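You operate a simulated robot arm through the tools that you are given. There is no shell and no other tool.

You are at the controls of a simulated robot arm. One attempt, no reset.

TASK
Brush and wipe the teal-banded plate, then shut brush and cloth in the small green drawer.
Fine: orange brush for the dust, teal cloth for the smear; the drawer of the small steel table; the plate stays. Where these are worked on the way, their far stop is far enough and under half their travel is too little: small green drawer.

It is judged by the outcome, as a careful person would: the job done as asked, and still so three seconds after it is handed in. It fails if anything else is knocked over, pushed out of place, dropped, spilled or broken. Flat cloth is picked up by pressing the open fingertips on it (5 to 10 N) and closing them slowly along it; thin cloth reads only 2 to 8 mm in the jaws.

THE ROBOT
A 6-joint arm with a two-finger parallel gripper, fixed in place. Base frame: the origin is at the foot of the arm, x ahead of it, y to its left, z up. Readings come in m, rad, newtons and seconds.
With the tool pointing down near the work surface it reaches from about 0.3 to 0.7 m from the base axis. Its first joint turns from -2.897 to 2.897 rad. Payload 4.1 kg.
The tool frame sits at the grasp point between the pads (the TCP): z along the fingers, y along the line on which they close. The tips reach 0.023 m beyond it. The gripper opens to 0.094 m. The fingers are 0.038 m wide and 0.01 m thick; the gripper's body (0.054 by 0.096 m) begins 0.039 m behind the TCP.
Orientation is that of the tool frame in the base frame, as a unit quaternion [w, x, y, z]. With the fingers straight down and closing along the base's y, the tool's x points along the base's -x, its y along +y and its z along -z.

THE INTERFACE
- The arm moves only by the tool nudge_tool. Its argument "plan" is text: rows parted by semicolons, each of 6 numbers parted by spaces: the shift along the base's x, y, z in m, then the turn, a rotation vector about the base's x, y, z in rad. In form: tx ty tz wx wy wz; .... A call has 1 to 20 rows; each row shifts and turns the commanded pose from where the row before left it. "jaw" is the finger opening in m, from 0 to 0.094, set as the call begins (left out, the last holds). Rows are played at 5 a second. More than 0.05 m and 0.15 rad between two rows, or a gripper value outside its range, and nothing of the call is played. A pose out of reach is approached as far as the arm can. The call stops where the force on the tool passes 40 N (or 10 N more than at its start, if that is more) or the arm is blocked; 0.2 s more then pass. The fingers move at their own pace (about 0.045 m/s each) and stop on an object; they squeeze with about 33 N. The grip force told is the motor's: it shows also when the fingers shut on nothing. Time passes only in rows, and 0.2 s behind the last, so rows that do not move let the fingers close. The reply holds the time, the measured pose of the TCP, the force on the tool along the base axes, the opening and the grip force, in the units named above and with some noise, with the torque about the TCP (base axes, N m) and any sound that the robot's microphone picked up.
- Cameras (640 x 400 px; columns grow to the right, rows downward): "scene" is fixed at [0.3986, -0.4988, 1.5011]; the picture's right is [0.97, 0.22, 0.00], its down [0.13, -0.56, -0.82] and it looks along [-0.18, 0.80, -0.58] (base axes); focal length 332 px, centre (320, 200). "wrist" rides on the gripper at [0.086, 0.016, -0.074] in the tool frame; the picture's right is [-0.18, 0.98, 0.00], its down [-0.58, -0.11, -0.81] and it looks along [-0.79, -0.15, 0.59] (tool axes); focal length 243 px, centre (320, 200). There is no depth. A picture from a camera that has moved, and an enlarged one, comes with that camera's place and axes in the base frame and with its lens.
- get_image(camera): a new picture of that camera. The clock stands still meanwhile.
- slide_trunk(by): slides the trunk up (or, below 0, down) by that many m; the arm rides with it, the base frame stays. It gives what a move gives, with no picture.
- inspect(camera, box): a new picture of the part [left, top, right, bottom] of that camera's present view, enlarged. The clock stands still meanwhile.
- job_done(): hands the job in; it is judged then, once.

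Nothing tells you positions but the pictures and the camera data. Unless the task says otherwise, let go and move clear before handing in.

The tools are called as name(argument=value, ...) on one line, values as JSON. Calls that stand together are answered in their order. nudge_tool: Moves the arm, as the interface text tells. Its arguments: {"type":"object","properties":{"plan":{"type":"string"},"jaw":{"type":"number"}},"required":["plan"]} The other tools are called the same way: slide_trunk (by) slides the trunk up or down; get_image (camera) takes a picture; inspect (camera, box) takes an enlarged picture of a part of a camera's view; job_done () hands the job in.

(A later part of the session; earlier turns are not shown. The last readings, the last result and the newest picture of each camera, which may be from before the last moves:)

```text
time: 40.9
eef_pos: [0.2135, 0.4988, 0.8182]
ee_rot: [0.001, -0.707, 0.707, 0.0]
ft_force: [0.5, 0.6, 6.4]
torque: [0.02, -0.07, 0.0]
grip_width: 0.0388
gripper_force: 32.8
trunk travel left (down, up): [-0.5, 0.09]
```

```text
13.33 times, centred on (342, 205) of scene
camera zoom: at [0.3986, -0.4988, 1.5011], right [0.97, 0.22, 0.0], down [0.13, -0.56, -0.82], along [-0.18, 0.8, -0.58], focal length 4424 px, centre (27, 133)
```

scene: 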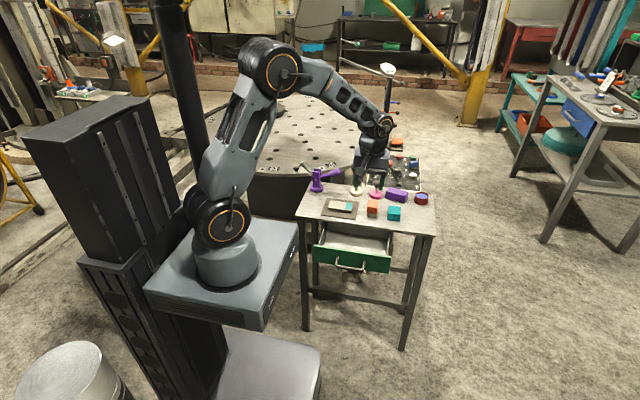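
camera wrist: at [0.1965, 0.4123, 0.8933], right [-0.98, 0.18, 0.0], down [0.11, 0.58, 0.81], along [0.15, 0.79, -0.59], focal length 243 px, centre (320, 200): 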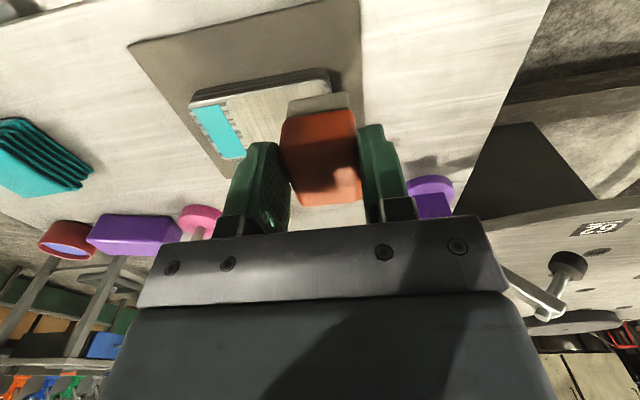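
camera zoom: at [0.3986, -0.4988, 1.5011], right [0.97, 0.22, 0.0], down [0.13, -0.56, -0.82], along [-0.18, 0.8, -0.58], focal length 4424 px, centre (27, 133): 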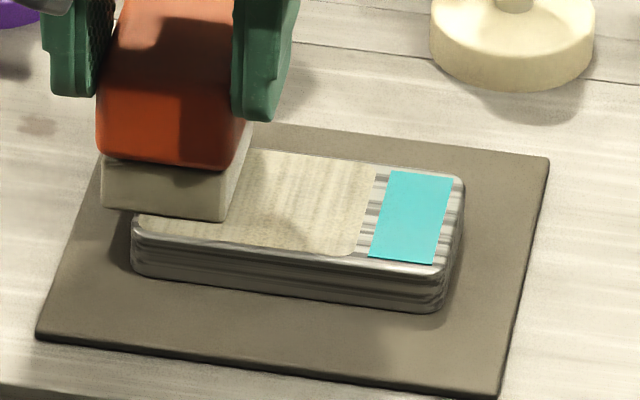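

The dust veil is still there, thinner perhaps, with a smear showing beneath. I make more passes, shifted toward the front edge and then the back edge.

nudge_tool(plan="0 -0.003 0 0 0 0; 0 -0.003 0 0 0 0; 0.008 0 0 0 0 0; 0.008 0 0 0 0 0; 0.008 0 0 0 0 0; 0.008 0 0 0 0 0; 0.008 0 0 0 0 0; 0.008 0 0 0 0 0; 0.008 0 0 0 0 0; 0 0 0 0 0 0")

inspect(camera="scene", box=[318, 190, 366, 220])

inspect(camera="wrist", box=[260, 20, 484, 160])

```text
time: 43.1
eef_pos: [0.2705, 0.4924, 0.8184]
ee_rot: [0.0, 0.708, -0.706, 0.0]
ft_force: [1.5, 0.5, -0.5]
torque: [0.01, 0.03, -0.03]
grip_width: 0.0389
gripper_force: 32.6
trunk travel left (down, up): [-0.5, 0.09]
```

```text
13.33 times, centred on (342, 205) of scene
camera zoom: at [0.3986, -0.4988, 1.5011], right [0.97, 0.22, 0.0], down [0.13, -0.56, -0.82], along [-0.18, 0.8, -0.58], focal length 4424 px, centre (27, 133)
```

zoom: 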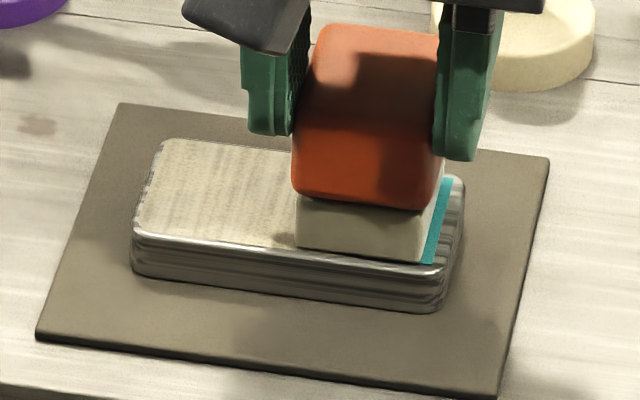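

```text
2.86 times, centred on (372, 90) of wrist
camera zoom: at [0.2533, 0.4057, 0.8939], right [-0.98, 0.18, 0.0], down [0.11, 0.58, 0.81], along [0.15, 0.79, -0.59], focal length 693 px, centre (171, 514)
```

zoom: 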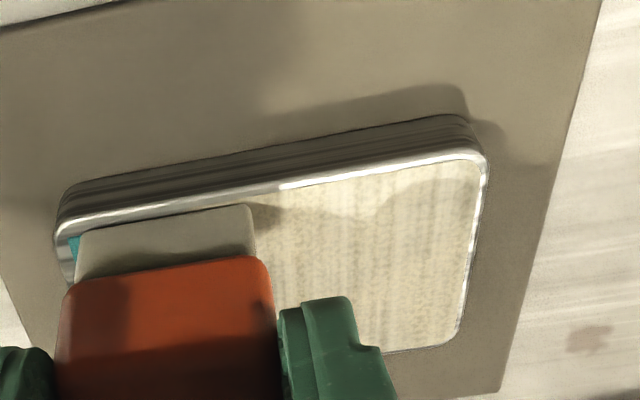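

The return pass lost pressure. I press slightly and do more passes at different offsets.

nudge_tool(plan="0.006 0 -0.0015 0 0 0; 0 0 -0.001 0 0 0; 0 0 0 0 0 0")

nudge_tool(plan="-0.008 0 0 0 0 0; -0.008 0 0 0 0 0; -0.008 0 0 0 0 0; -0.008 0 0 0 0 0; -0.008 0 0 0 0 0; -0.008 0 0 0 0 0; -0.008 0 0 0 0 0; -0.008 0 0 0 0 0; 0 0 0 0 0 0")

inspect(camera="scene", box=[318, 190, 366, 220])

```text
time: 43.9
eef_pos: [0.2759, 0.4916, 0.8173]
ee_rot: [-0.002, 0.707, -0.707, -0.001]
ft_force: [-0.9, -3.3, 11.7]
torque: [-0.12, 0.14, 0.0]
grip_width: 0.039
gripper_force: 32.6
trunk travel left (down, up): [-0.5, 0.09]
```

```text
time: 45.9
eef_pos: [0.2115, 0.4911, 0.8177]
ee_rot: [0.0, -0.707, 0.707, 0.0]
ft_force: [6.3, 0.9, 22.4]
torque: [0.2, -0.27, -0.04]
grip_width: 0.0387
gripper_force: 32.9
trunk travel left (down, up): [-0.5, 0.09]
```

```text
13.33 times, centred on (342, 205) of scene
camera zoom: at [0.3986, -0.4988, 1.5011], right [0.97, 0.22, 0.0], down [0.13, -0.56, -0.82], along [-0.18, 0.8, -0.58], focal length 4424 px, centre (27, 133)
```

zoom: 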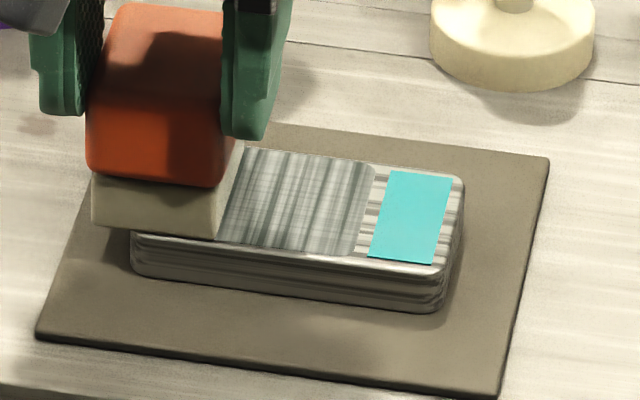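

With firmer pressure the dust lifts off, revealing the smear film; the plate hasn't moved. I ease a little, do one more pass shifted back, then lift to check.

nudge_tool(plan="0 0.003 0.0008 0 0 0; 0 0.004 0 0 0 0; 0.008 0 0 0 0 0; 0.008 0 0 0 0 0; 0.008 0 0 0 0 0; 0.008 0 0 0 0 0; 0.008 0 0 0 0 0; 0.008 0 0 0 0 0; 0.008 0 0 0 0 0; 0.008 0 0 0 0 0; 0 0 0 0 0 0")

nudge_tool(plan="0 0 0.01 0 0 0; 0 0 0.02 0 0 0; 0 0 0.02 0 0 0; 0.02 0 0 0 0 0; 0.02 0 0 0 0 0; 0.02 0 0 0 0 0; 0 0 0 0 0 0")

inspect(camera="scene", box=[318, 190, 366, 220])

get_image(camera="wrist")

```text
time: 48.3
eef_pos: [0.275, 0.5005, 0.8179]
ee_rot: [0.0, 0.707, -0.707, 0.0]
ft_force: [-1.2, 0.2, 8.0]
torque: [-0.04, 0.1, 0.01]
grip_width: 0.0389
gripper_force: 33.3
trunk travel left (down, up): [-0.5, 0.09]
```

```text
time: 49.9
eef_pos: [0.3369, 0.5001, 0.8648]
ee_rot: [0.001, 0.708, -0.707, 0.001]
ft_force: [0.3, 0.0, -0.6]
torque: [-0.02, 0.03, -0.03]
grip_width: 0.0389
gripper_force: 33.0
trunk travel left (down, up): [-0.5, 0.09]
```

```text
13.33 times, centred on (342, 205) of scene
camera zoom: at [0.3986, -0.4988, 1.5011], right [0.97, 0.22, 0.0], down [0.13, -0.56, -0.82], along [-0.18, 0.8, -0.58], focal length 4424 px, centre (27, 133)
```

zoom: 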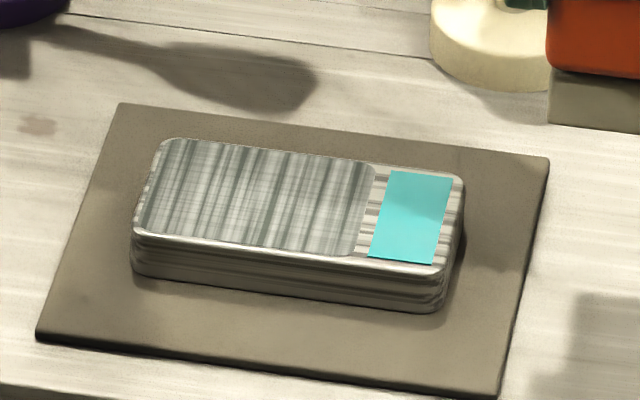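

```text
taken
camera wrist: at [0.3198, 0.4136, 0.9402], right [-0.98, 0.18, 0.0], down [0.11, 0.58, 0.81], along [0.15, 0.79, -0.59], focal length 243 px, centre (320, 200)
```

wrist: 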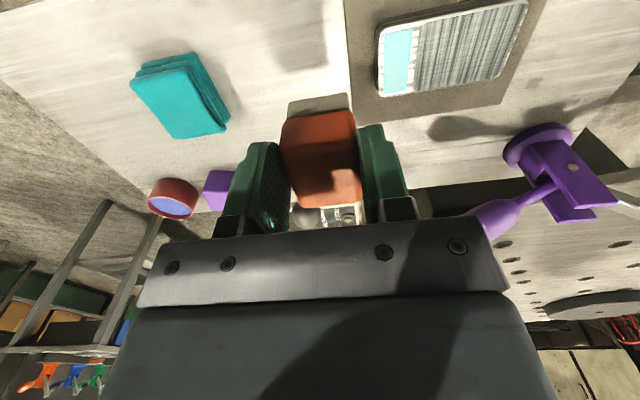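

Dust is fully gone and only the greyish smear remains. Now I carry the brush over the open drawer tray and lower it in.

nudge_tool(plan="0 -0.02 0.01 0 0 0; -0.01 -0.02 0.01 0 0 0; -0.01 -0.02 0 0 0 0; -0.01 -0.02 0 0 0 0; -0.01 -0.02 0 0 0 0; -0.01 -0.02 0 0 0 0; -0.01 -0.018 0 0 0 0; -0.007 0 -0.02 0 0 0; 0 0 -0.02 0 0 0; 0 0 -0.02 0 0 0; 0 0 -0.02 0 0 0; 0 0 0 0 0 0")

get_image(camera="wrist")

inspect(camera="scene", box=[290, 190, 418, 270])

```text
time: 52.5
eef_pos: [0.2703, 0.3627, 0.8068]
ee_rot: [0.0, 0.708, -0.707, 0.0]
ft_force: [-0.2, 0.0, -0.3]
torque: [0.01, 0.02, 0.03]
grip_width: 0.0386
gripper_force: 33.3
trunk travel left (down, up): [-0.5, 0.09]
```

```text
taken
camera wrist: at [0.2535, 0.2761, 0.8817], right [-0.98, 0.18, 0.0], down [0.11, 0.58, 0.81], along [0.15, 0.79, -0.59], focal length 243 px, centre (320, 200)
```

wrist: 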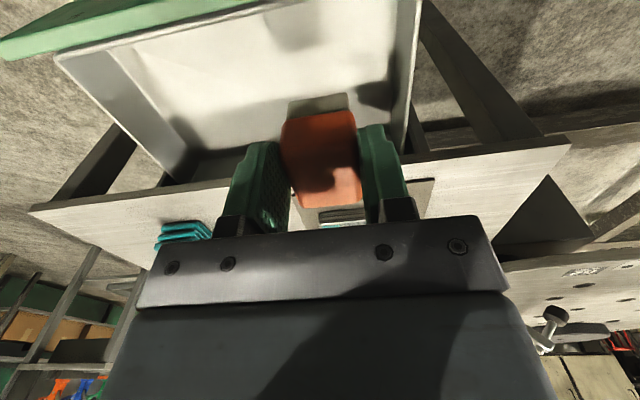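

```text
5.00 times, centred on (354, 230) of scene
camera zoom: at [0.3986, -0.4988, 1.5011], right [0.97, 0.22, 0.0], down [0.13, -0.56, -0.82], along [-0.18, 0.8, -0.58], focal length 1659 px, centre (150, 50)
```

zoom: 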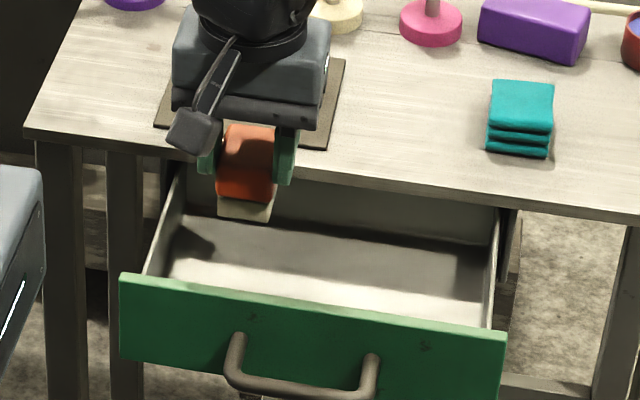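

Good clearance from the table edge and tray walls. Lowering the brush into the tray.

nudge_tool(plan="0 0 -0.02 0 0 0; 0 0 -0.02 0 0 0; 0 0 -0.015 0 0 0; 0 0 -0.01 0 0 0; 0 0 -0.01 0 0 0; 0 0 0 0 0 0")

get_image(camera="wrist")

inspect(camera="scene", box=[290, 190, 418, 270])

```text
time: 53.9
eef_pos: [0.2695, 0.3611, 0.7325]
ee_rot: [0.0, -0.707, 0.707, -0.001]
ft_force: [0.9, -0.2, -0.4]
torque: [0.01, 0.01, 0.0]
grip_width: 0.0393
gripper_force: 32.8
trunk travel left (down, up): [-0.5, 0.09]
```

```text
taken
camera wrist: at [0.2529, 0.2755, 0.8079], right [-0.98, 0.18, 0.0], down [0.11, 0.58, 0.81], along [0.15, 0.79, -0.59], focal length 243 px, centre (320, 200)
```

wrist: 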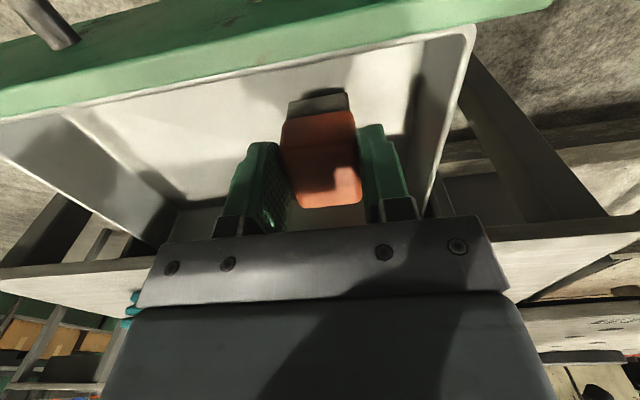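

```text
5.00 times, centred on (354, 230) of scene
camera zoom: at [0.3986, -0.4988, 1.5011], right [0.97, 0.22, 0.0], down [0.13, -0.56, -0.82], along [-0.18, 0.8, -0.58], focal length 1659 px, centre (150, 50)
```

zoom: 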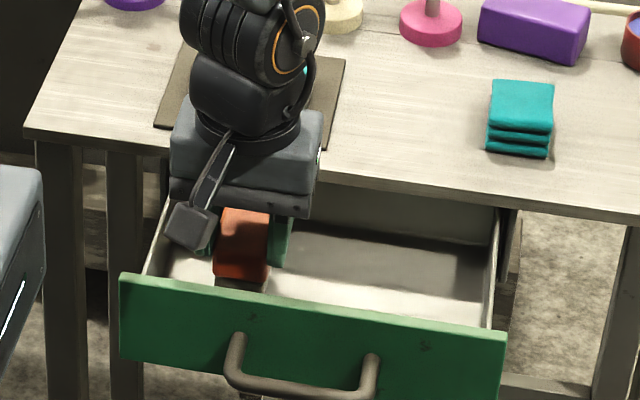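

nudge_tool(plan="0 0 -0.006 0 0 0; 0 0 -0.005 0 0 0; 0 0 -0.004 0 0 0; 0 0 0 0 0 0")

```text
time: 54.9
eef_pos: [0.2688, 0.3618, 0.7185]
ee_rot: [-0.002, 0.707, -0.707, 0.0]
ft_force: [-0.3, 1.4, 26.3]
torque: [0.19, 0.05, 0.02]
grip_width: 0.039
gripper_force: 33.1
trunk travel left (down, up): [-0.5, 0.09]
```

The brush touches the tray floor. I ease off and release it, then rise clear.

nudge_tool(plan="0 0 0.002 0 0 0; 0 0 0.001 0 0 0; 0 0 0 0 0 0")

nudge_tool(plan="0 0 0 0 0 0; 0 0 0 0 0 0", jaw=0.056)

nudge_tool(plan="0 0 0.01 0 0 0; 0 0 0.02 0 0 0; 0 0 0.03 0 0 0; 0 0 0.03 0 0 0; 0 0 0.03 0 0 0; 0 0 0 0 0 0")

get_image(camera="wrist")

inspect(camera="scene", box=[290, 170, 434, 260])

```text
time: 55.7
eef_pos: [0.268, 0.3591, 0.7198]
ee_rot: [-0.001, -0.707, 0.708, 0.0]
ft_force: [-0.2, 0.1, -0.1]
torque: [-0.01, 0.03, 0.0]
grip_width: 0.0391
gripper_force: 32.9
trunk travel left (down, up): [-0.5, 0.09]
```

```text
time: 56.3
eef_pos: [0.2686, 0.3609, 0.7198]
ee_rot: [-0.001, -0.707, 0.707, -0.001]
ft_force: [0.3, -0.3, 0.1]
torque: [-0.01, 0.0, 0.0]
grip_width: 0.056
gripper_force: 0.1
trunk travel left (down, up): [-0.5, 0.09]
```

```text
time: 57.7
eef_pos: [0.2659, 0.3605, 0.8393]
ee_rot: [0.001, -0.707, 0.708, 0.001]
ft_force: [0.8, 1.1, 0.2]
torque: [-0.01, 0.0, -0.03]
grip_width: 0.0558
gripper_force: 0.0
trunk travel left (down, up): [-0.5, 0.09]
```

```text
taken
camera wrist: at [0.2495, 0.2742, 0.9158], right [-0.98, 0.18, 0.0], down [0.11, 0.58, 0.81], along [0.15, 0.79, -0.59], focal length 243 px, centre (320, 200)
```

wrist: 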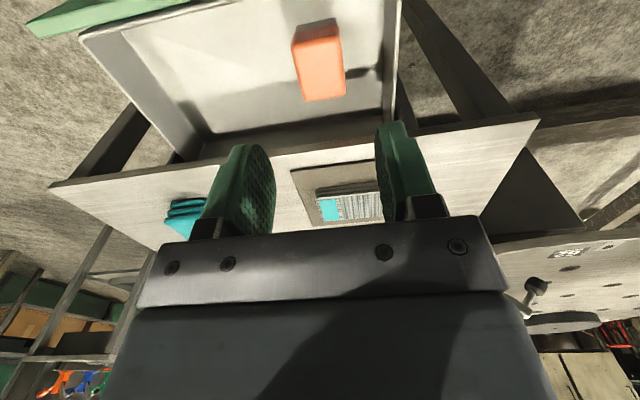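

```text
4.44 times, centred on (362, 215) of scene
camera zoom: at [0.3986, -0.4988, 1.5011], right [0.97, 0.22, 0.0], down [0.13, -0.56, -0.82], along [-0.18, 0.8, -0.58], focal length 1475 px, centre (133, 133)
```

zoom: 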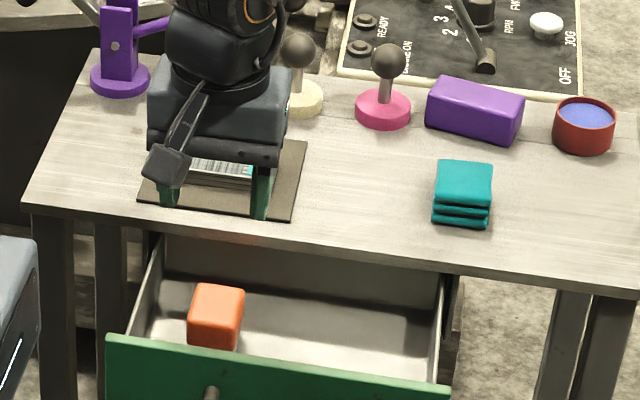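

The brush lies safely in the tray. Next the cloth: I take its centre at (0.445, 0.4915), about 44×51 mm, top z≈0.78. I go above it with the jaws at 0.07.

nudge_tool(plan="0 0 0.02 0 0 0; 0.015 0.01 0.02 0 0 0; 0.02 0.015 0.01 0 0 0; 0.02 0.015 0 0 0 0; 0.02 0.015 0 0 0 0; 0.02 0.015 0 0 0 0; 0.02 0.015 0 0 0 0; 0.02 0.015 0 0 0 0; 0.02 0.015 0 0 0 0; 0.0238 0.016 0 0 0 0; 0 0 -0.02 0 0 0; 0 0 -0.02 0 0 0; 0 0 0 0 0 0", jaw=0.07)

get_image(camera="wrist")

inspect(camera="scene", box=[340, 150, 452, 220])

```text
time: 60.5
eef_pos: [0.4465, 0.4925, 0.849]
ee_rot: [-0.001, -0.707, 0.708, 0.0]
ft_force: [0.2, -0.8, 0.4]
torque: [0.02, 0.0, 0.03]
grip_width: 0.07
gripper_force: 0.0
trunk travel left (down, up): [-0.5, 0.09]
```

```text
taken
camera wrist: at [0.431, 0.4053, 0.9239], right [-0.98, 0.18, 0.0], down [0.11, 0.58, 0.81], along [0.15, 0.79, -0.59], focal length 243 px, centre (320, 200)
```

wrist: 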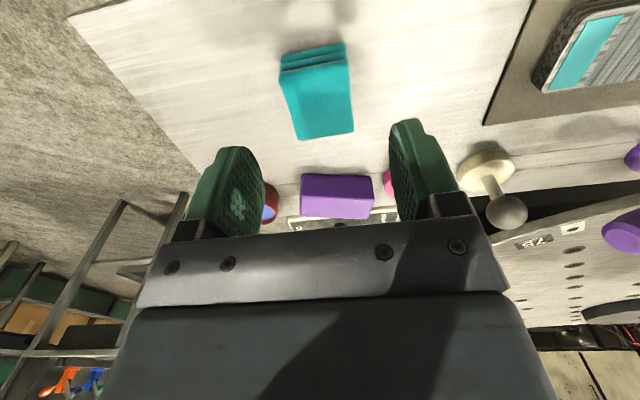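

```text
5.71 times, centred on (396, 185) of scene
camera zoom: at [0.3986, -0.4988, 1.5011], right [0.97, 0.22, 0.0], down [0.13, -0.56, -0.82], along [-0.18, 0.8, -0.58], focal length 1896 px, centre (-114, 286)
```

zoom: 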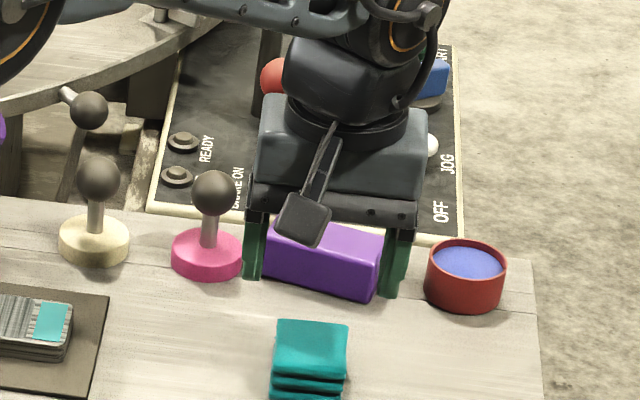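

Well aligned. I descend with the fingers straddling the folded cloth, then close.

nudge_tool(plan="0 0 -0.015 0 0 0; 0 0 -0.015 0 0 0; 0 0 -0.015 0 0 0; 0 0 -0.01 0 0 0; 0 0 -0.006 0 0 0; 0 0 0 0 0 0")

get_image(camera="wrist")

inspect(camera="scene", box=[340, 165, 452, 235])

```text
time: 61.9
eef_pos: [0.4462, 0.4928, 0.7901]
ee_rot: [0.0, -0.707, 0.707, 0.0]
ft_force: [-0.3, -0.7, 1.2]
torque: [-0.03, -0.01, 0.01]
grip_width: 0.07
gripper_force: 0.1
trunk travel left (down, up): [-0.5, 0.09]
```

```text
taken
camera wrist: at [0.4301, 0.4066, 0.8653], right [-0.98, 0.18, 0.0], down [0.11, 0.58, 0.81], along [0.15, 0.79, -0.59], focal length 243 px, centre (320, 200)
```

wrist: 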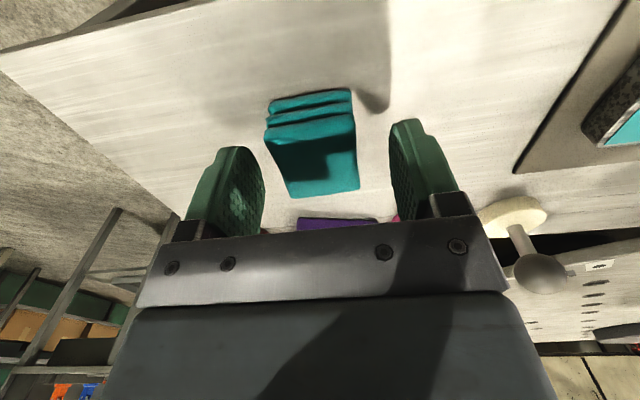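

```text
5.71 times, centred on (396, 200) of scene
camera zoom: at [0.3986, -0.4988, 1.5011], right [0.97, 0.22, 0.0], down [0.13, -0.56, -0.82], along [-0.18, 0.8, -0.58], focal length 1896 px, centre (-114, 200)
```

zoom: 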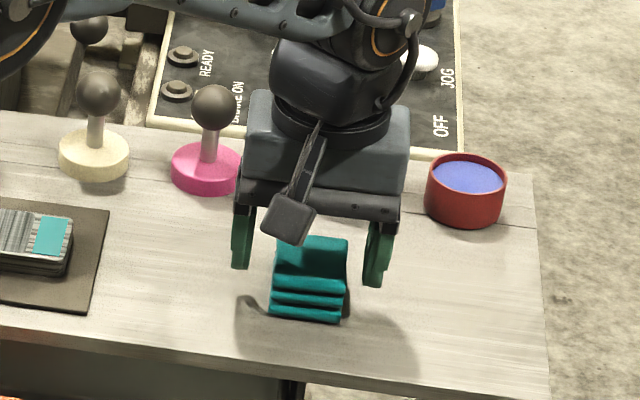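

nudge_tool(plan="0 0 -0.002 0 0 0; 0 0 0 0 0 0; 0 0 0 0 0 0; 0 0 0 0 0 0; 0 0 0 0 0 0", jaw=0.03)

get_image(camera="wrist")

inspect(camera="scene", box=[340, 165, 452, 235])

```text
time: 63.1
eef_pos: [0.447, 0.4928, 0.7881]
ee_rot: [0.0, -0.707, 0.707, 0.001]
ft_force: [-0.8, -0.4, 0.9]
torque: [-0.01, -0.02, -0.01]
grip_width: 0.0447
gripper_force: 33.4
trunk travel left (down, up): [-0.5, 0.09]
```

```text
taken
camera wrist: at [0.4306, 0.4061, 0.8627], right [-0.98, 0.18, 0.0], down [0.11, 0.58, 0.81], along [0.15, 0.79, -0.59], focal length 243 px, centre (320, 200)
```

wrist: 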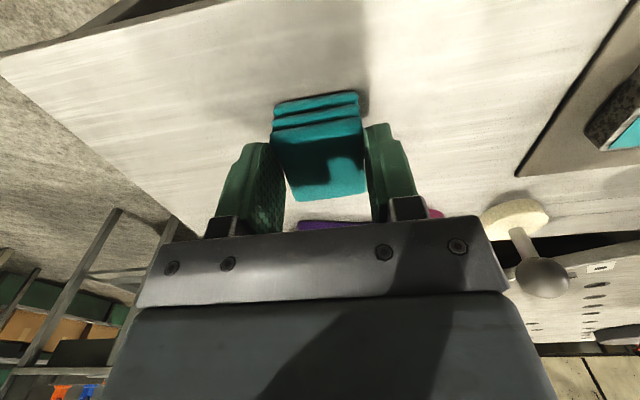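

```text
5.71 times, centred on (396, 200) of scene
camera zoom: at [0.3986, -0.4988, 1.5011], right [0.97, 0.22, 0.0], down [0.13, -0.56, -0.82], along [-0.18, 0.8, -0.58], focal length 1896 px, centre (-114, 200)
```

zoom: 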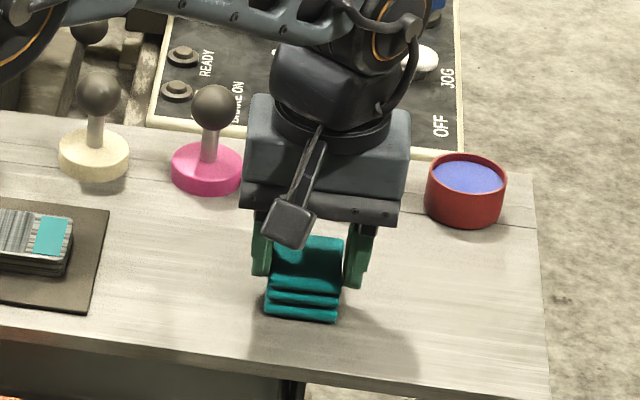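

The cloth behaves as a firm pad, gripped at 44.7 mm. I lift it and carry it above the plate.

nudge_tool(plan="0 0 0.01 0 0 0; 0 0 0.015 0 0 0; 0 0 0.02 0 0 0; 0 0 0.02 0 0 0; 0 0 0 0 0 0")

inspect(camera="scene", box=[320, 150, 448, 230])

get_image(camera="wrist")

```text
time: 64.3
eef_pos: [0.4472, 0.4911, 0.8533]
ee_rot: [0.0, -0.707, 0.707, 0.0]
ft_force: [-0.5, -0.7, -0.9]
torque: [-0.01, -0.01, 0.0]
grip_width: 0.0447
gripper_force: 33.3
trunk travel left (down, up): [-0.5, 0.09]
```

```text
5.00 times, centred on (384, 190) of scene
camera zoom: at [0.3986, -0.4988, 1.5011], right [0.97, 0.22, 0.0], down [0.13, -0.56, -0.82], along [-0.18, 0.8, -0.58], focal length 1659 px, centre (0, 250)
```

zoom: 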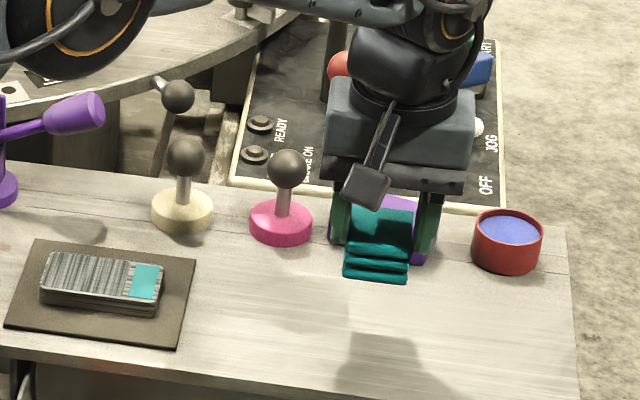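

```text
taken
camera wrist: at [0.4307, 0.405, 0.9282], right [-0.98, 0.18, 0.0], down [0.11, 0.58, 0.81], along [0.15, 0.79, -0.59], focal length 243 px, centre (320, 200)
```

wrist: 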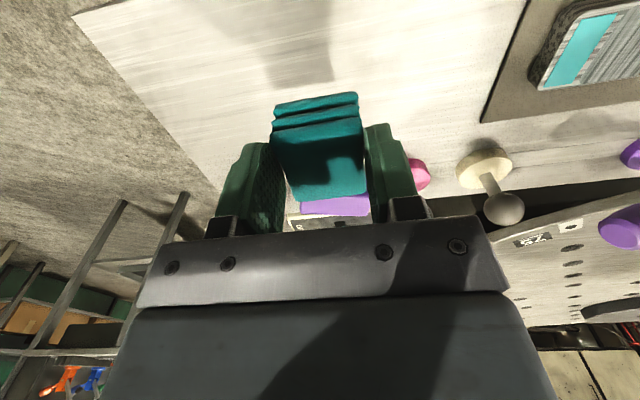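

The cloth lifted as a firm pad. I carry it over the banded end of the plate and lower close to contact (expected at TCP z≈0.806).

nudge_tool(plan="-0.02 0.001 0 0 0 0; -0.02 0.001 0 0 0 0; -0.02 0.001 0 0 0 0; -0.02 0.001 0 0 0 0; -0.02 0.001 0 0 0 0; -0.02 0.001 0 0 0 0; -0.02 0 0 0 0 0; -0.023 0 0 0 0 0; 0 0 -0.02 0 0 0; 0 0 -0.015 0 0 0; 0 0 -0.008 0 0 0; 0 0 0 0 0 0")

inspect(camera="scene", box=[310, 175, 374, 215])

get_image(camera="wrist")

```text
time: 66.9
eef_pos: [0.2853, 0.4957, 0.8096]
ee_rot: [0.0, -0.707, 0.707, 0.0]
ft_force: [0.3, 1.6, -1.3]
torque: [-0.01, 0.02, -0.01]
grip_width: 0.0449
gripper_force: 32.5
trunk travel left (down, up): [-0.5, 0.09]
```

```text
10.00 times, centred on (342, 195) of scene
camera zoom: at [0.3986, -0.4988, 1.5011], right [0.97, 0.22, 0.0], down [0.13, -0.56, -0.82], along [-0.18, 0.8, -0.58], focal length 3318 px, centre (100, 250)
```

zoom: 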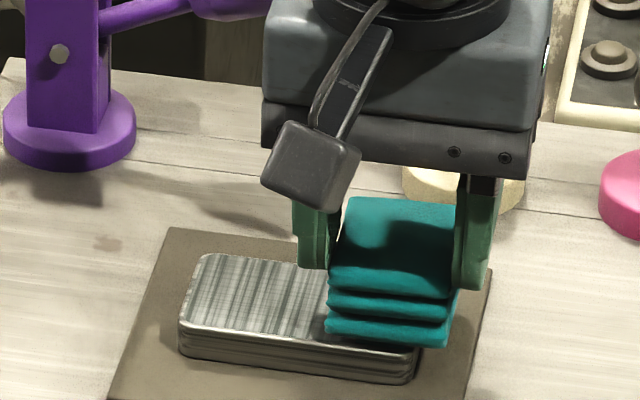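

```text
taken
camera wrist: at [0.2672, 0.4105, 0.8844], right [-0.98, 0.18, 0.0], down [0.11, 0.58, 0.81], along [0.15, 0.79, -0.59], focal length 243 px, centre (320, 200)
```

wrist: 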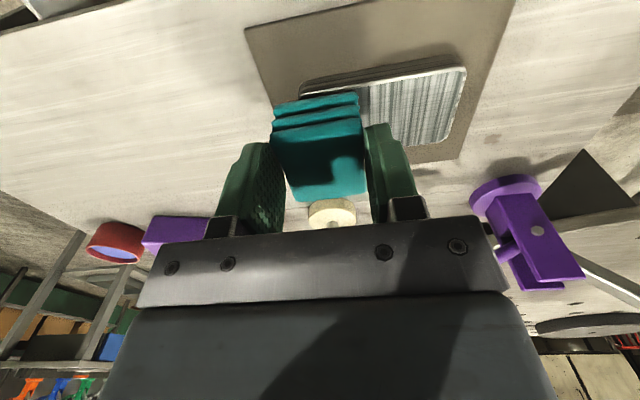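

nudge_tool(plan="0 0 -0.002 0 0 0; 0 0 -0.002 0 0 0; 0 0 0 0 0 0")

```text
time: 67.7
eef_pos: [0.2854, 0.4974, 0.8071]
ee_rot: [-0.002, 0.707, -0.707, 0.0]
ft_force: [-1.2, -3.1, 14.2]
torque: [-0.21, 0.12, 0.0]
grip_width: 0.0448
gripper_force: 32.8
trunk travel left (down, up): [-0.5, 0.09]
```

Contact at ~14 N, similar to the pressure that worked for the brush. First wiping stroke toward −x.

nudge_tool(plan="-0.006 0 0 0 0 0; -0.008 0 0 0 0 0; -0.008 0 0 0 0 0; -0.008 0 0 0 0 0; -0.008 0 0 0 0 0; -0.008 0 0 0 0 0; -0.008 0 0 0 0 0; -0.008 0 0 0 0 0; -0.008 0 0 0 0 0; 0 0 0 0 0 0")

inspect(camera="scene", box=[310, 180, 374, 220])

```text
time: 69.9
eef_pos: [0.2132, 0.4988, 0.8066]
ee_rot: [0.0, -0.707, 0.707, 0.0]
ft_force: [4.9, -0.3, 15.1]
torque: [0.18, -0.25, -0.03]
grip_width: 0.0449
gripper_force: 32.3
trunk travel left (down, up): [-0.5, 0.09]
```

```text
10.00 times, centred on (342, 200) of scene
camera zoom: at [0.3986, -0.4988, 1.5011], right [0.97, 0.22, 0.0], down [0.13, -0.56, -0.82], along [-0.18, 0.8, -0.58], focal length 3318 px, centre (100, 200)
```

zoom: 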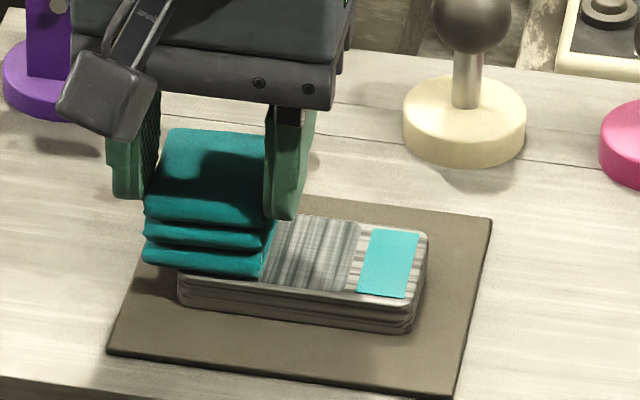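

The smear is thinner but still there; I keep wiping back and forth, with a small front/back shift.

nudge_tool(plan="0 -0.003 0 0 0 0; 0.008 0 0 0 0 0; 0.008 0 0 0 0 0; 0.008 0 0 0 0 0; 0.008 0 0 0 0 0; 0.008 0 0 0 0 0; 0.008 0 0 0 0 0; 0.008 0 0 0 0 0; 0.008 0 0 0 0 0; 0 0 0 0 0 0")

inspect(camera="scene", box=[310, 180, 374, 220])

```text
time: 72.1
eef_pos: [0.2791, 0.4926, 0.8062]
ee_rot: [-0.001, 0.707, -0.707, 0.001]
ft_force: [-4.1, 0.9, 10.9]
torque: [0.03, 0.24, 0.07]
grip_width: 0.0451
gripper_force: 33.1
trunk travel left (down, up): [-0.5, 0.09]
```

```text
10.00 times, centred on (342, 200) of scene
camera zoom: at [0.3986, -0.4988, 1.5011], right [0.97, 0.22, 0.0], down [0.13, -0.56, -0.82], along [-0.18, 0.8, -0.58], focal length 3318 px, centre (100, 200)
```

zoom: 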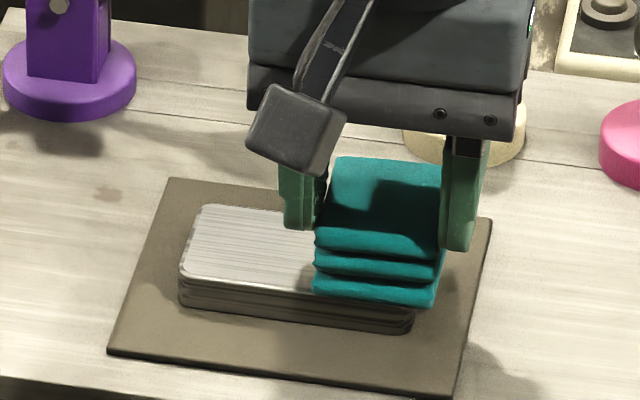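

The wiped part is now bare bright metal. One more stroke shifted back, then I lift and check the whole plate.

nudge_tool(plan="0 0.006 0 0 0 0; -0.008 0 0 0 0 0; -0.008 0 0 0 0 0; -0.008 0 0 0 0 0; -0.008 0 0 0 0 0; -0.008 0 0 0 0 0; -0.008 0 0 0 0 0; -0.008 0 0 0 0 0; -0.008 0 0 0 0 0; 0 0 0 0 0 0")

nudge_tool(plan="0.008 0 0 0 0 0; 0.008 0 0 0 0 0; 0.008 0 0 0 0 0; 0.008 0 0 0 0 0; 0.008 0 0 0 0 0; 0.008 0 0 0 0 0; 0.008 0 0 0 0 0; 0.008 0 0 0 0 0; 0 0 0.01 0 0 0; 0 0 0.02 0 0 0; 0 0 0.02 0 0 0; 0.02 0 0 0 0 0; 0.02 0 0 0 0 0; 0.02 0 0 0 0 0; 0 0 0 0 0 0")

inspect(camera="scene", box=[318, 190, 366, 220])

get_image(camera="wrist")

inspect(camera="wrist", box=[352, 0, 544, 120])

```text
time: 74.3
eef_pos: [0.2149, 0.5009, 0.8058]
ee_rot: [-0.001, 0.707, -0.707, 0.0]
ft_force: [7.6, -0.8, 22.6]
torque: [-0.04, -0.48, -0.02]
grip_width: 0.0451
gripper_force: 33.1
trunk travel left (down, up): [-0.5, 0.09]
```

```text
time: 77.5
eef_pos: [0.3387, 0.5013, 0.8568]
ee_rot: [0.001, 0.708, -0.707, 0.0]
ft_force: [-0.7, 0.8, -1.1]
torque: [0.01, 0.02, 0.03]
grip_width: 0.0451
gripper_force: 32.9
trunk travel left (down, up): [-0.5, 0.09]
```

```text
13.33 times, centred on (342, 205) of scene
camera zoom: at [0.3986, -0.4988, 1.5011], right [0.97, 0.22, 0.0], down [0.13, -0.56, -0.82], along [-0.18, 0.8, -0.58], focal length 4424 px, centre (27, 133)
```

zoom: 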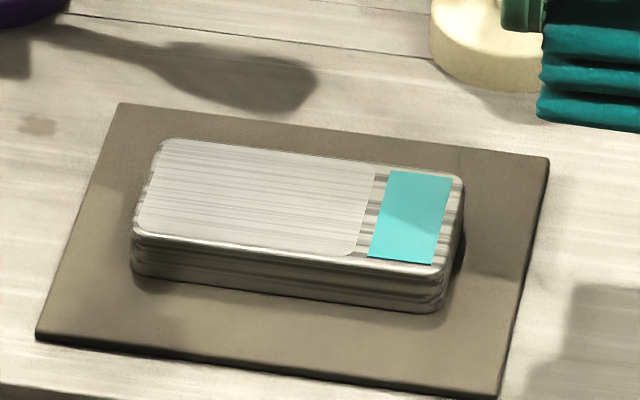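

```text
taken
camera wrist: at [0.3221, 0.4147, 0.9321], right [-0.98, 0.18, 0.0], down [0.11, 0.58, 0.81], along [0.15, 0.79, -0.59], focal length 243 px, centre (320, 200)
```

wrist: 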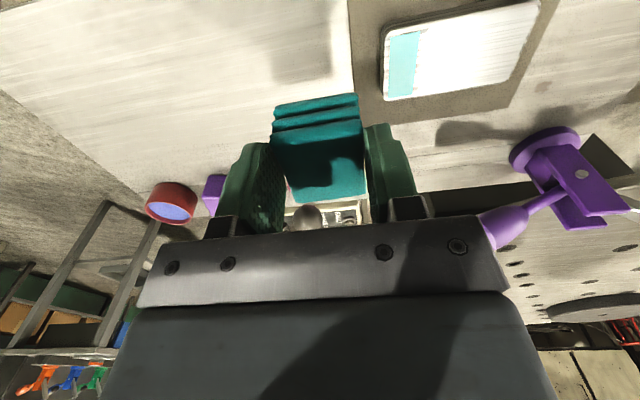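

```text
3.33 times, centred on (448, 60) of wrist
camera zoom: at [0.3221, 0.4147, 0.9321], right [-0.98, 0.18, 0.0], down [0.11, 0.58, 0.81], along [0.15, 0.79, -0.59], focal length 809 px, centre (-107, 667)
```

zoom: 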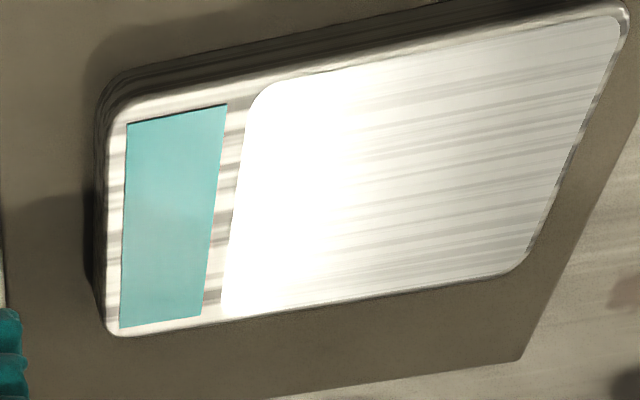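

The plate is clean bare metal and hasn't moved. Now I carry the cloth over the tray, beside the brush, and lower it.

nudge_tool(plan="0 0 0.02 0 0 0; 0.006 -0.02 0.01 0 0 0; 0.006 -0.02 0 0 0 0; 0.006 -0.02 0 0 0 0; 0.006 -0.02 0 0 0 0; 0.006 -0.02 0 0 0 0; 0.006 -0.02 0 0 0 0; 0 -0.019 0 0 0 0; 0 0 -0.02 0 0 0; 0 0 -0.03 0 0 0; 0 0 -0.03 0 0 0; 0 0 -0.02 0 0 0; 0 0 0 0 0 0")

get_image(camera="wrist")

inspect(camera="scene", box=[290, 180, 418, 260])

```text
time: 80.3
eef_pos: [0.3745, 0.3604, 0.7846]
ee_rot: [-0.001, -0.707, 0.707, -0.001]
ft_force: [0.2, -0.1, -1.3]
torque: [-0.02, 0.02, 0.01]
grip_width: 0.0448
gripper_force: 32.8
trunk travel left (down, up): [-0.5, 0.09]
```

```text
taken
camera wrist: at [0.3574, 0.2733, 0.8594], right [-0.98, 0.18, 0.0], down [0.11, 0.58, 0.81], along [0.15, 0.79, -0.59], focal length 243 px, centre (320, 200)
```

wrist: 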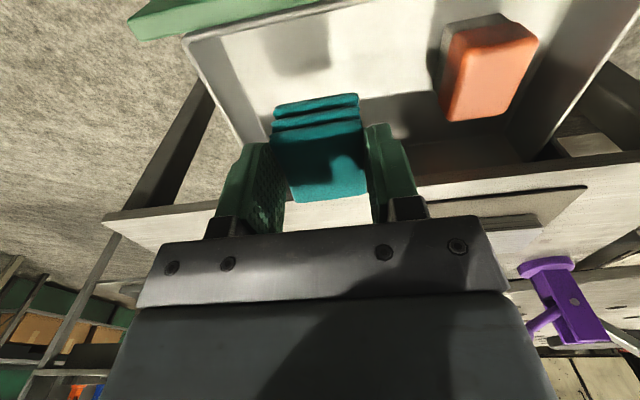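

```text
5.00 times, centred on (354, 220) of scene
camera zoom: at [0.3986, -0.4988, 1.5011], right [0.97, 0.22, 0.0], down [0.13, -0.56, -0.82], along [-0.18, 0.8, -0.58], focal length 1659 px, centre (150, 100)
```

zoom: 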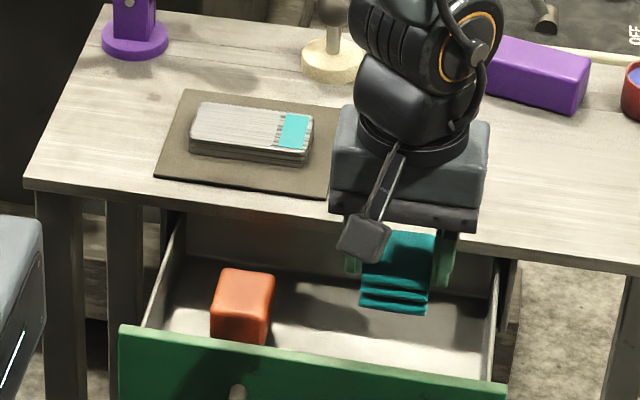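

nudge_tool(plan="-0.008 0 -0.01 0 0 0; 0 0 -0.02 0 0 0; 0 0 -0.02 0 0 0; 0 0 -0.015 0 0 0; 0 0 -0.008 0 0 0; 0 0 0 0 0 0")

nudge_tool(plan="0 0 -0.002 0 0 0; 0 0 -0.002 0 0 0; 0 0 0 0 0 0")

get_image(camera="wrist")

```text
time: 81.7
eef_pos: [0.3671, 0.3617, 0.7117]
ee_rot: [0.0, 0.707, -0.707, -0.001]
ft_force: [0.0, 0.2, -1.2]
torque: [-0.02, 0.0, 0.01]
grip_width: 0.045
gripper_force: 33.2
trunk travel left (down, up): [-0.5, 0.09]
```

```text
time: 82.5
eef_pos: [0.366, 0.3633, 0.7087]
ee_rot: [0.003, -0.707, 0.707, 0.0]
ft_force: [-1.0, -0.6, 19.6]
torque: [-0.18, 0.18, 0.02]
grip_width: 0.0447
gripper_force: 33.1
trunk travel left (down, up): [-0.5, 0.09]
```

```text
taken
camera wrist: at [0.3497, 0.2759, 0.7855], right [-0.98, 0.18, 0.0], down [0.11, 0.58, 0.81], along [0.15, 0.79, -0.59], focal length 243 px, centre (320, 200)
```

wrist: 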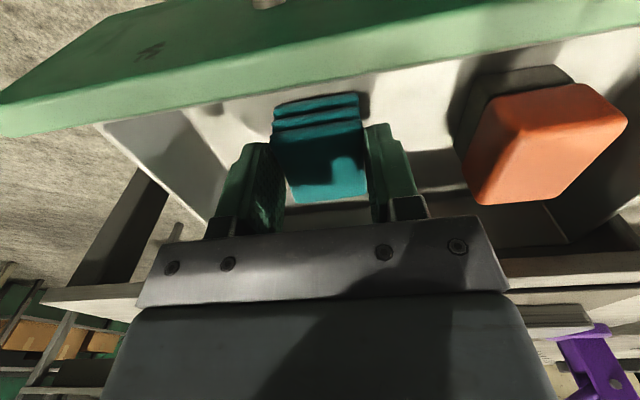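

The cloth rests on the tray floor. I ease, release and rise clear.

nudge_tool(plan="0 0 0.002 0 0 0; 0 0 0 0 0 0")

nudge_tool(plan="0 0 0 0 0 0; 0 0 0 0 0 0", jaw=0.062)

nudge_tool(plan="0 0 0.01 0 0 0; 0 0 0.02 0 0 0; 0 0 0.03 0 0 0; 0 0 0.04 0 0 0; 0 0 0.04 0 0 0; 0 -0.02 0.03 0 0 0; 0 -0.03 0.01 0 0 0; 0 -0.03 0 0 0 0; 0 0 0 0 0 0")

get_image(camera="wrist")

inspect(camera="scene", box=[290, 170, 434, 260])

```text
time: 83.1
eef_pos: [0.3661, 0.3614, 0.7097]
ee_rot: [0.0, -0.707, 0.708, -0.001]
ft_force: [4.5, 0.4, 9.9]
torque: [0.14, -0.24, -0.03]
grip_width: 0.0448
gripper_force: 33.2
trunk travel left (down, up): [-0.5, 0.09]
```

```text
time: 83.7
eef_pos: [0.3656, 0.3616, 0.7102]
ee_rot: [0.0, -0.707, 0.707, 0.0]
ft_force: [-0.3, 0.8, -0.1]
torque: [-0.04, 0.01, 0.01]
grip_width: 0.0621
gripper_force: 0.0
trunk travel left (down, up): [-0.5, 0.09]
```

```text
time: 85.7
eef_pos: [0.3685, 0.2835, 0.8931]
ee_rot: [0.001, 0.707, -0.707, 0.0]
ft_force: [0.2, 1.2, -0.8]
torque: [0.0, -0.02, 0.05]
grip_width: 0.0619
gripper_force: 0.1
trunk travel left (down, up): [-0.5, 0.09]
```

```text
taken
camera wrist: at [0.3516, 0.1971, 0.9685], right [-0.98, 0.18, 0.0], down [0.11, 0.58, 0.81], along [0.15, 0.79, -0.59], focal length 243 px, centre (320, 200)
```

wrist: 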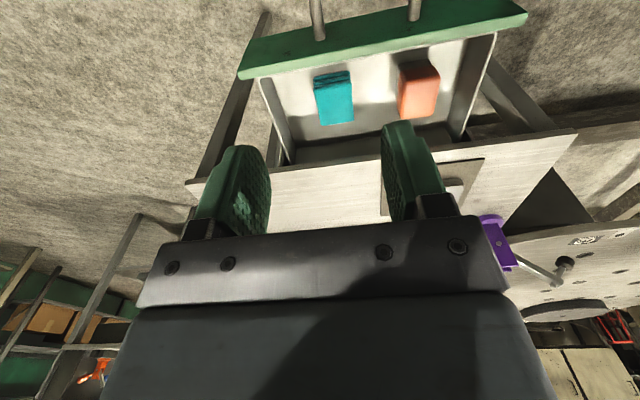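

```text
4.44 times, centred on (362, 215) of scene
camera zoom: at [0.3986, -0.4988, 1.5011], right [0.97, 0.22, 0.0], down [0.13, -0.56, -0.82], along [-0.18, 0.8, -0.58], focal length 1475 px, centre (133, 133)
```

zoom: 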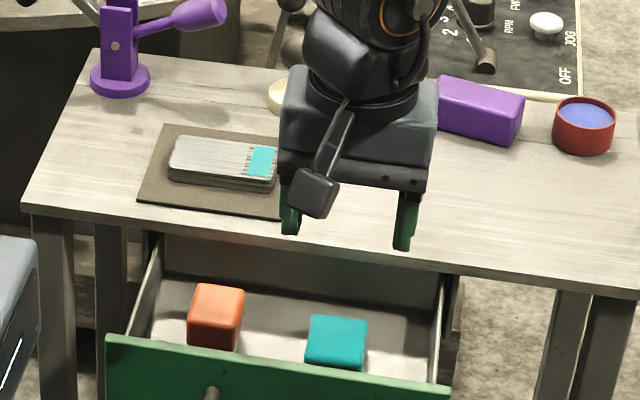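

Brush and cloth both lie flat in the tray, well below its rim. I turn the tool horizontal again, as before, to take the handle and push the drawer shut.

nudge_tool(plan="0 0 0.02 0 0 0; -0.005 -0.0036 0.01 0 0 -0.1428; -0.005 -0.0036 0.01 0 0 -0.1428; -0.005 -0.0036 0.01 0 0 -0.1428; -0.005 -0.0036 0.01 0 0 -0.1428; -0.005 -0.0036 0.01 0 0 -0.1428; -0.005 -0.0036 0.01 0 0 -0.1428; -0.005 -0.0036 0.01 0 0 -0.1428; -0.005 -0.0036 0.005 0 0 -0.1428; -0.005 -0.0036 0 0 0 -0.1428; -0.005 -0.0036 0 0 0 -0.1428; -0.001 0 0 0 0 -0.1428; 0 0 0 0 0 0", jaw=0.05)

nudge_tool(plan="0 -0.01 0 0.1428 0 0; 0 -0.01 -0.01 0.1428 0 0; 0 -0.01 -0.01 0.1428 0 0; 0 -0.01 -0.01 0.1428 0 0; 0 -0.01 -0.01 0.1428 0 0; 0 -0.01 -0.01 0.1428 0 0; 0 0 -0.01 0.1428 0 0; 0 0 -0.01 0.1428 0 0; 0 0 -0.01 0.1428 0 0; 0 0 -0.01 0.1428 0 0; 0 0 -0.01 0.1428 0 0; 0 0 0 0 0 0")

```text
time: 88.5
eef_pos: [0.3157, 0.2454, 0.9854]
ee_rot: [0.0, 0.001, 1.0, 0.0]
ft_force: [-0.2, 1.0, -0.5]
torque: [0.07, -0.01, 0.01]
grip_width: 0.0498
gripper_force: 0.0
trunk travel left (down, up): [-0.5, 0.09]
```

```text
time: 91.1
eef_pos: [0.3152, 0.1866, 0.8848]
ee_rot: [0.0, 0.0, 0.706, 0.708]
ft_force: [-0.4, 0.0, 1.0]
torque: [0.0, 0.0, 0.02]
grip_width: 0.05
gripper_force: 0.0
trunk travel left (down, up): [-0.5, 0.09]
```

slide_trunk(by=-0.195)

get_image(camera="wrist")

inspect(camera="wrist", box=[240, 20, 432, 140])

```text
time: 93.3
eef_pos: [0.3156, 0.1851, 0.6891]
ee_rot: [0.0, 0.0, 0.707, 0.707]
ft_force: [-0.1, 0.3, -0.1]
torque: [-0.01, -0.02, 0.02]
grip_width: 0.0498
gripper_force: 0.0
trunk travel left (down, up): [-0.305, 0.285]
```

```text
taken
camera wrist: at [0.2288, 0.1113, 0.7068], right [0.18, 0.0, 0.98], down [0.58, -0.81, -0.11], along [0.79, 0.59, -0.15], focal length 243 px, centre (320, 200)
```

wrist: 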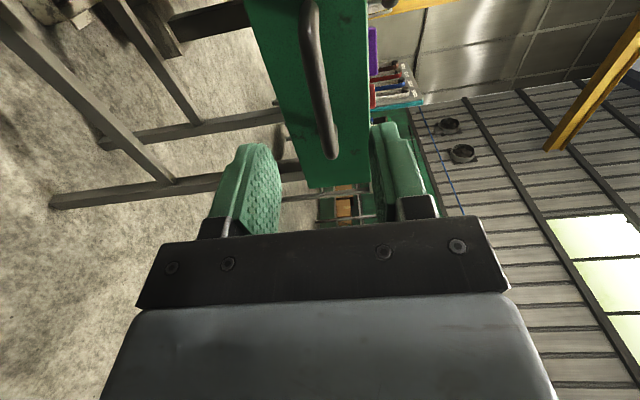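

```text
3.33 times, centred on (336, 80) of wrist
camera zoom: at [0.2288, 0.1113, 0.7068], right [0.18, 0.0, 0.98], down [0.58, -0.81, -0.11], along [0.79, 0.59, -0.15], focal length 809 px, centre (267, 600)
```

zoom: 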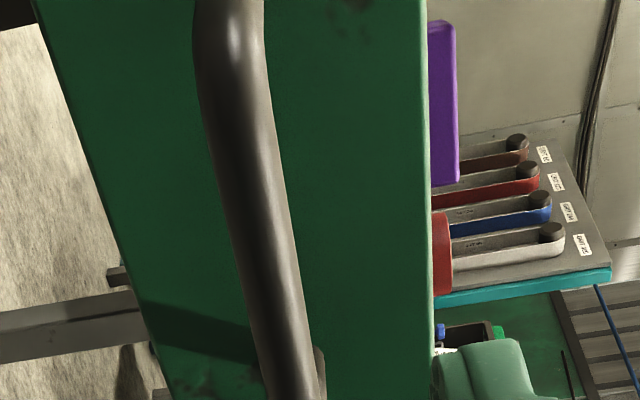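

The bar is at y≈0.262 and level with the jaws. I advance and grip it.

nudge_tool(plan="0 0.015 0 0 0 0; 0 0.015 0 0 0 0; 0 0.015 0 0 0 0; 0 0.012 0 0 0 0; 0 0.01 0 0 0 0; 0 0 0 0 0 0")

nudge_tool(plan="0 0 0 0 0 0; 0 0 0 0 0 0; 0 0 0 0 0 0; 0 0 0 0 0 0", jaw=0)

get_image(camera="wrist")

```text
time: 94.7
eef_pos: [0.3176, 0.2521, 0.6897]
ee_rot: [0.001, 0.001, 0.707, 0.707]
ft_force: [0.6, 0.0, 0.4]
torque: [-0.01, 0.0, -0.01]
grip_width: 0.05
gripper_force: 0.0
trunk travel left (down, up): [-0.305, 0.285]
```

```text
time: 95.7
eef_pos: [0.3165, 0.2534, 0.6901]
ee_rot: [0.0, 0.0, 0.708, 0.706]
ft_force: [-0.7, -0.9, -7.9]
torque: [-0.05, -0.29, 0.02]
grip_width: 0.0121
gripper_force: 45.5
trunk travel left (down, up): [-0.305, 0.285]
```

```text
taken
camera wrist: at [0.2298, 0.1777, 0.707], right [0.18, 0.0, 0.98], down [0.58, -0.81, -0.11], along [0.79, 0.59, -0.15], focal length 243 px, centre (320, 200)
```

wrist: 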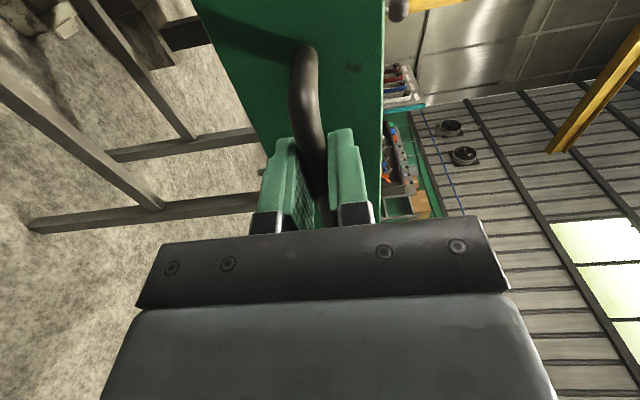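

Gripped at 12 mm with low load. Pushing the drawer closed smoothly.

nudge_tool(plan="0 0.005 0 0 0 0; 0 0.008 0 0 0 0; 0 0.008 0 0 0 0; 0 0.008 0 0 0 0; 0 0.008 0 0 0 0; 0 0.008 0 0 0 0; 0 0.008 0 0 0 0; 0 0.008 0 0 0 0; 0 0.008 0 0 0 0; 0 0.008 0 0 0 0; 0 0.008 0 0 0 0; 0 0 0 0 0 0")

inspect(camera="scene", box=[290, 170, 450, 270])

```text
time: 98.3
eef_pos: [0.317, 0.3377, 0.6898]
ee_rot: [0.001, 0.001, 0.706, 0.708]
ft_force: [14.3, 0.5, 13.3]
torque: [0.07, 0.21, -1.38]
grip_width: 0.0119
gripper_force: 44.8
trunk travel left (down, up): [-0.305, 0.285]
```

```text
4.00 times, centred on (370, 220) of scene
camera zoom: at [0.3986, -0.4988, 1.5011], right [0.97, 0.22, 0.0], down [0.13, -0.56, -0.82], along [-0.18, 0.8, -0.58], focal length 1327 px, centre (120, 120)
```

zoom: 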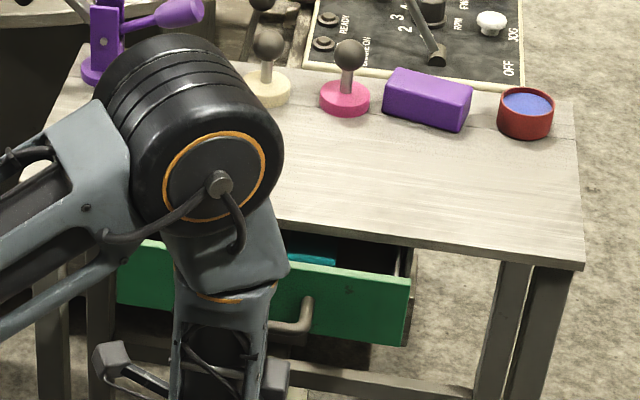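

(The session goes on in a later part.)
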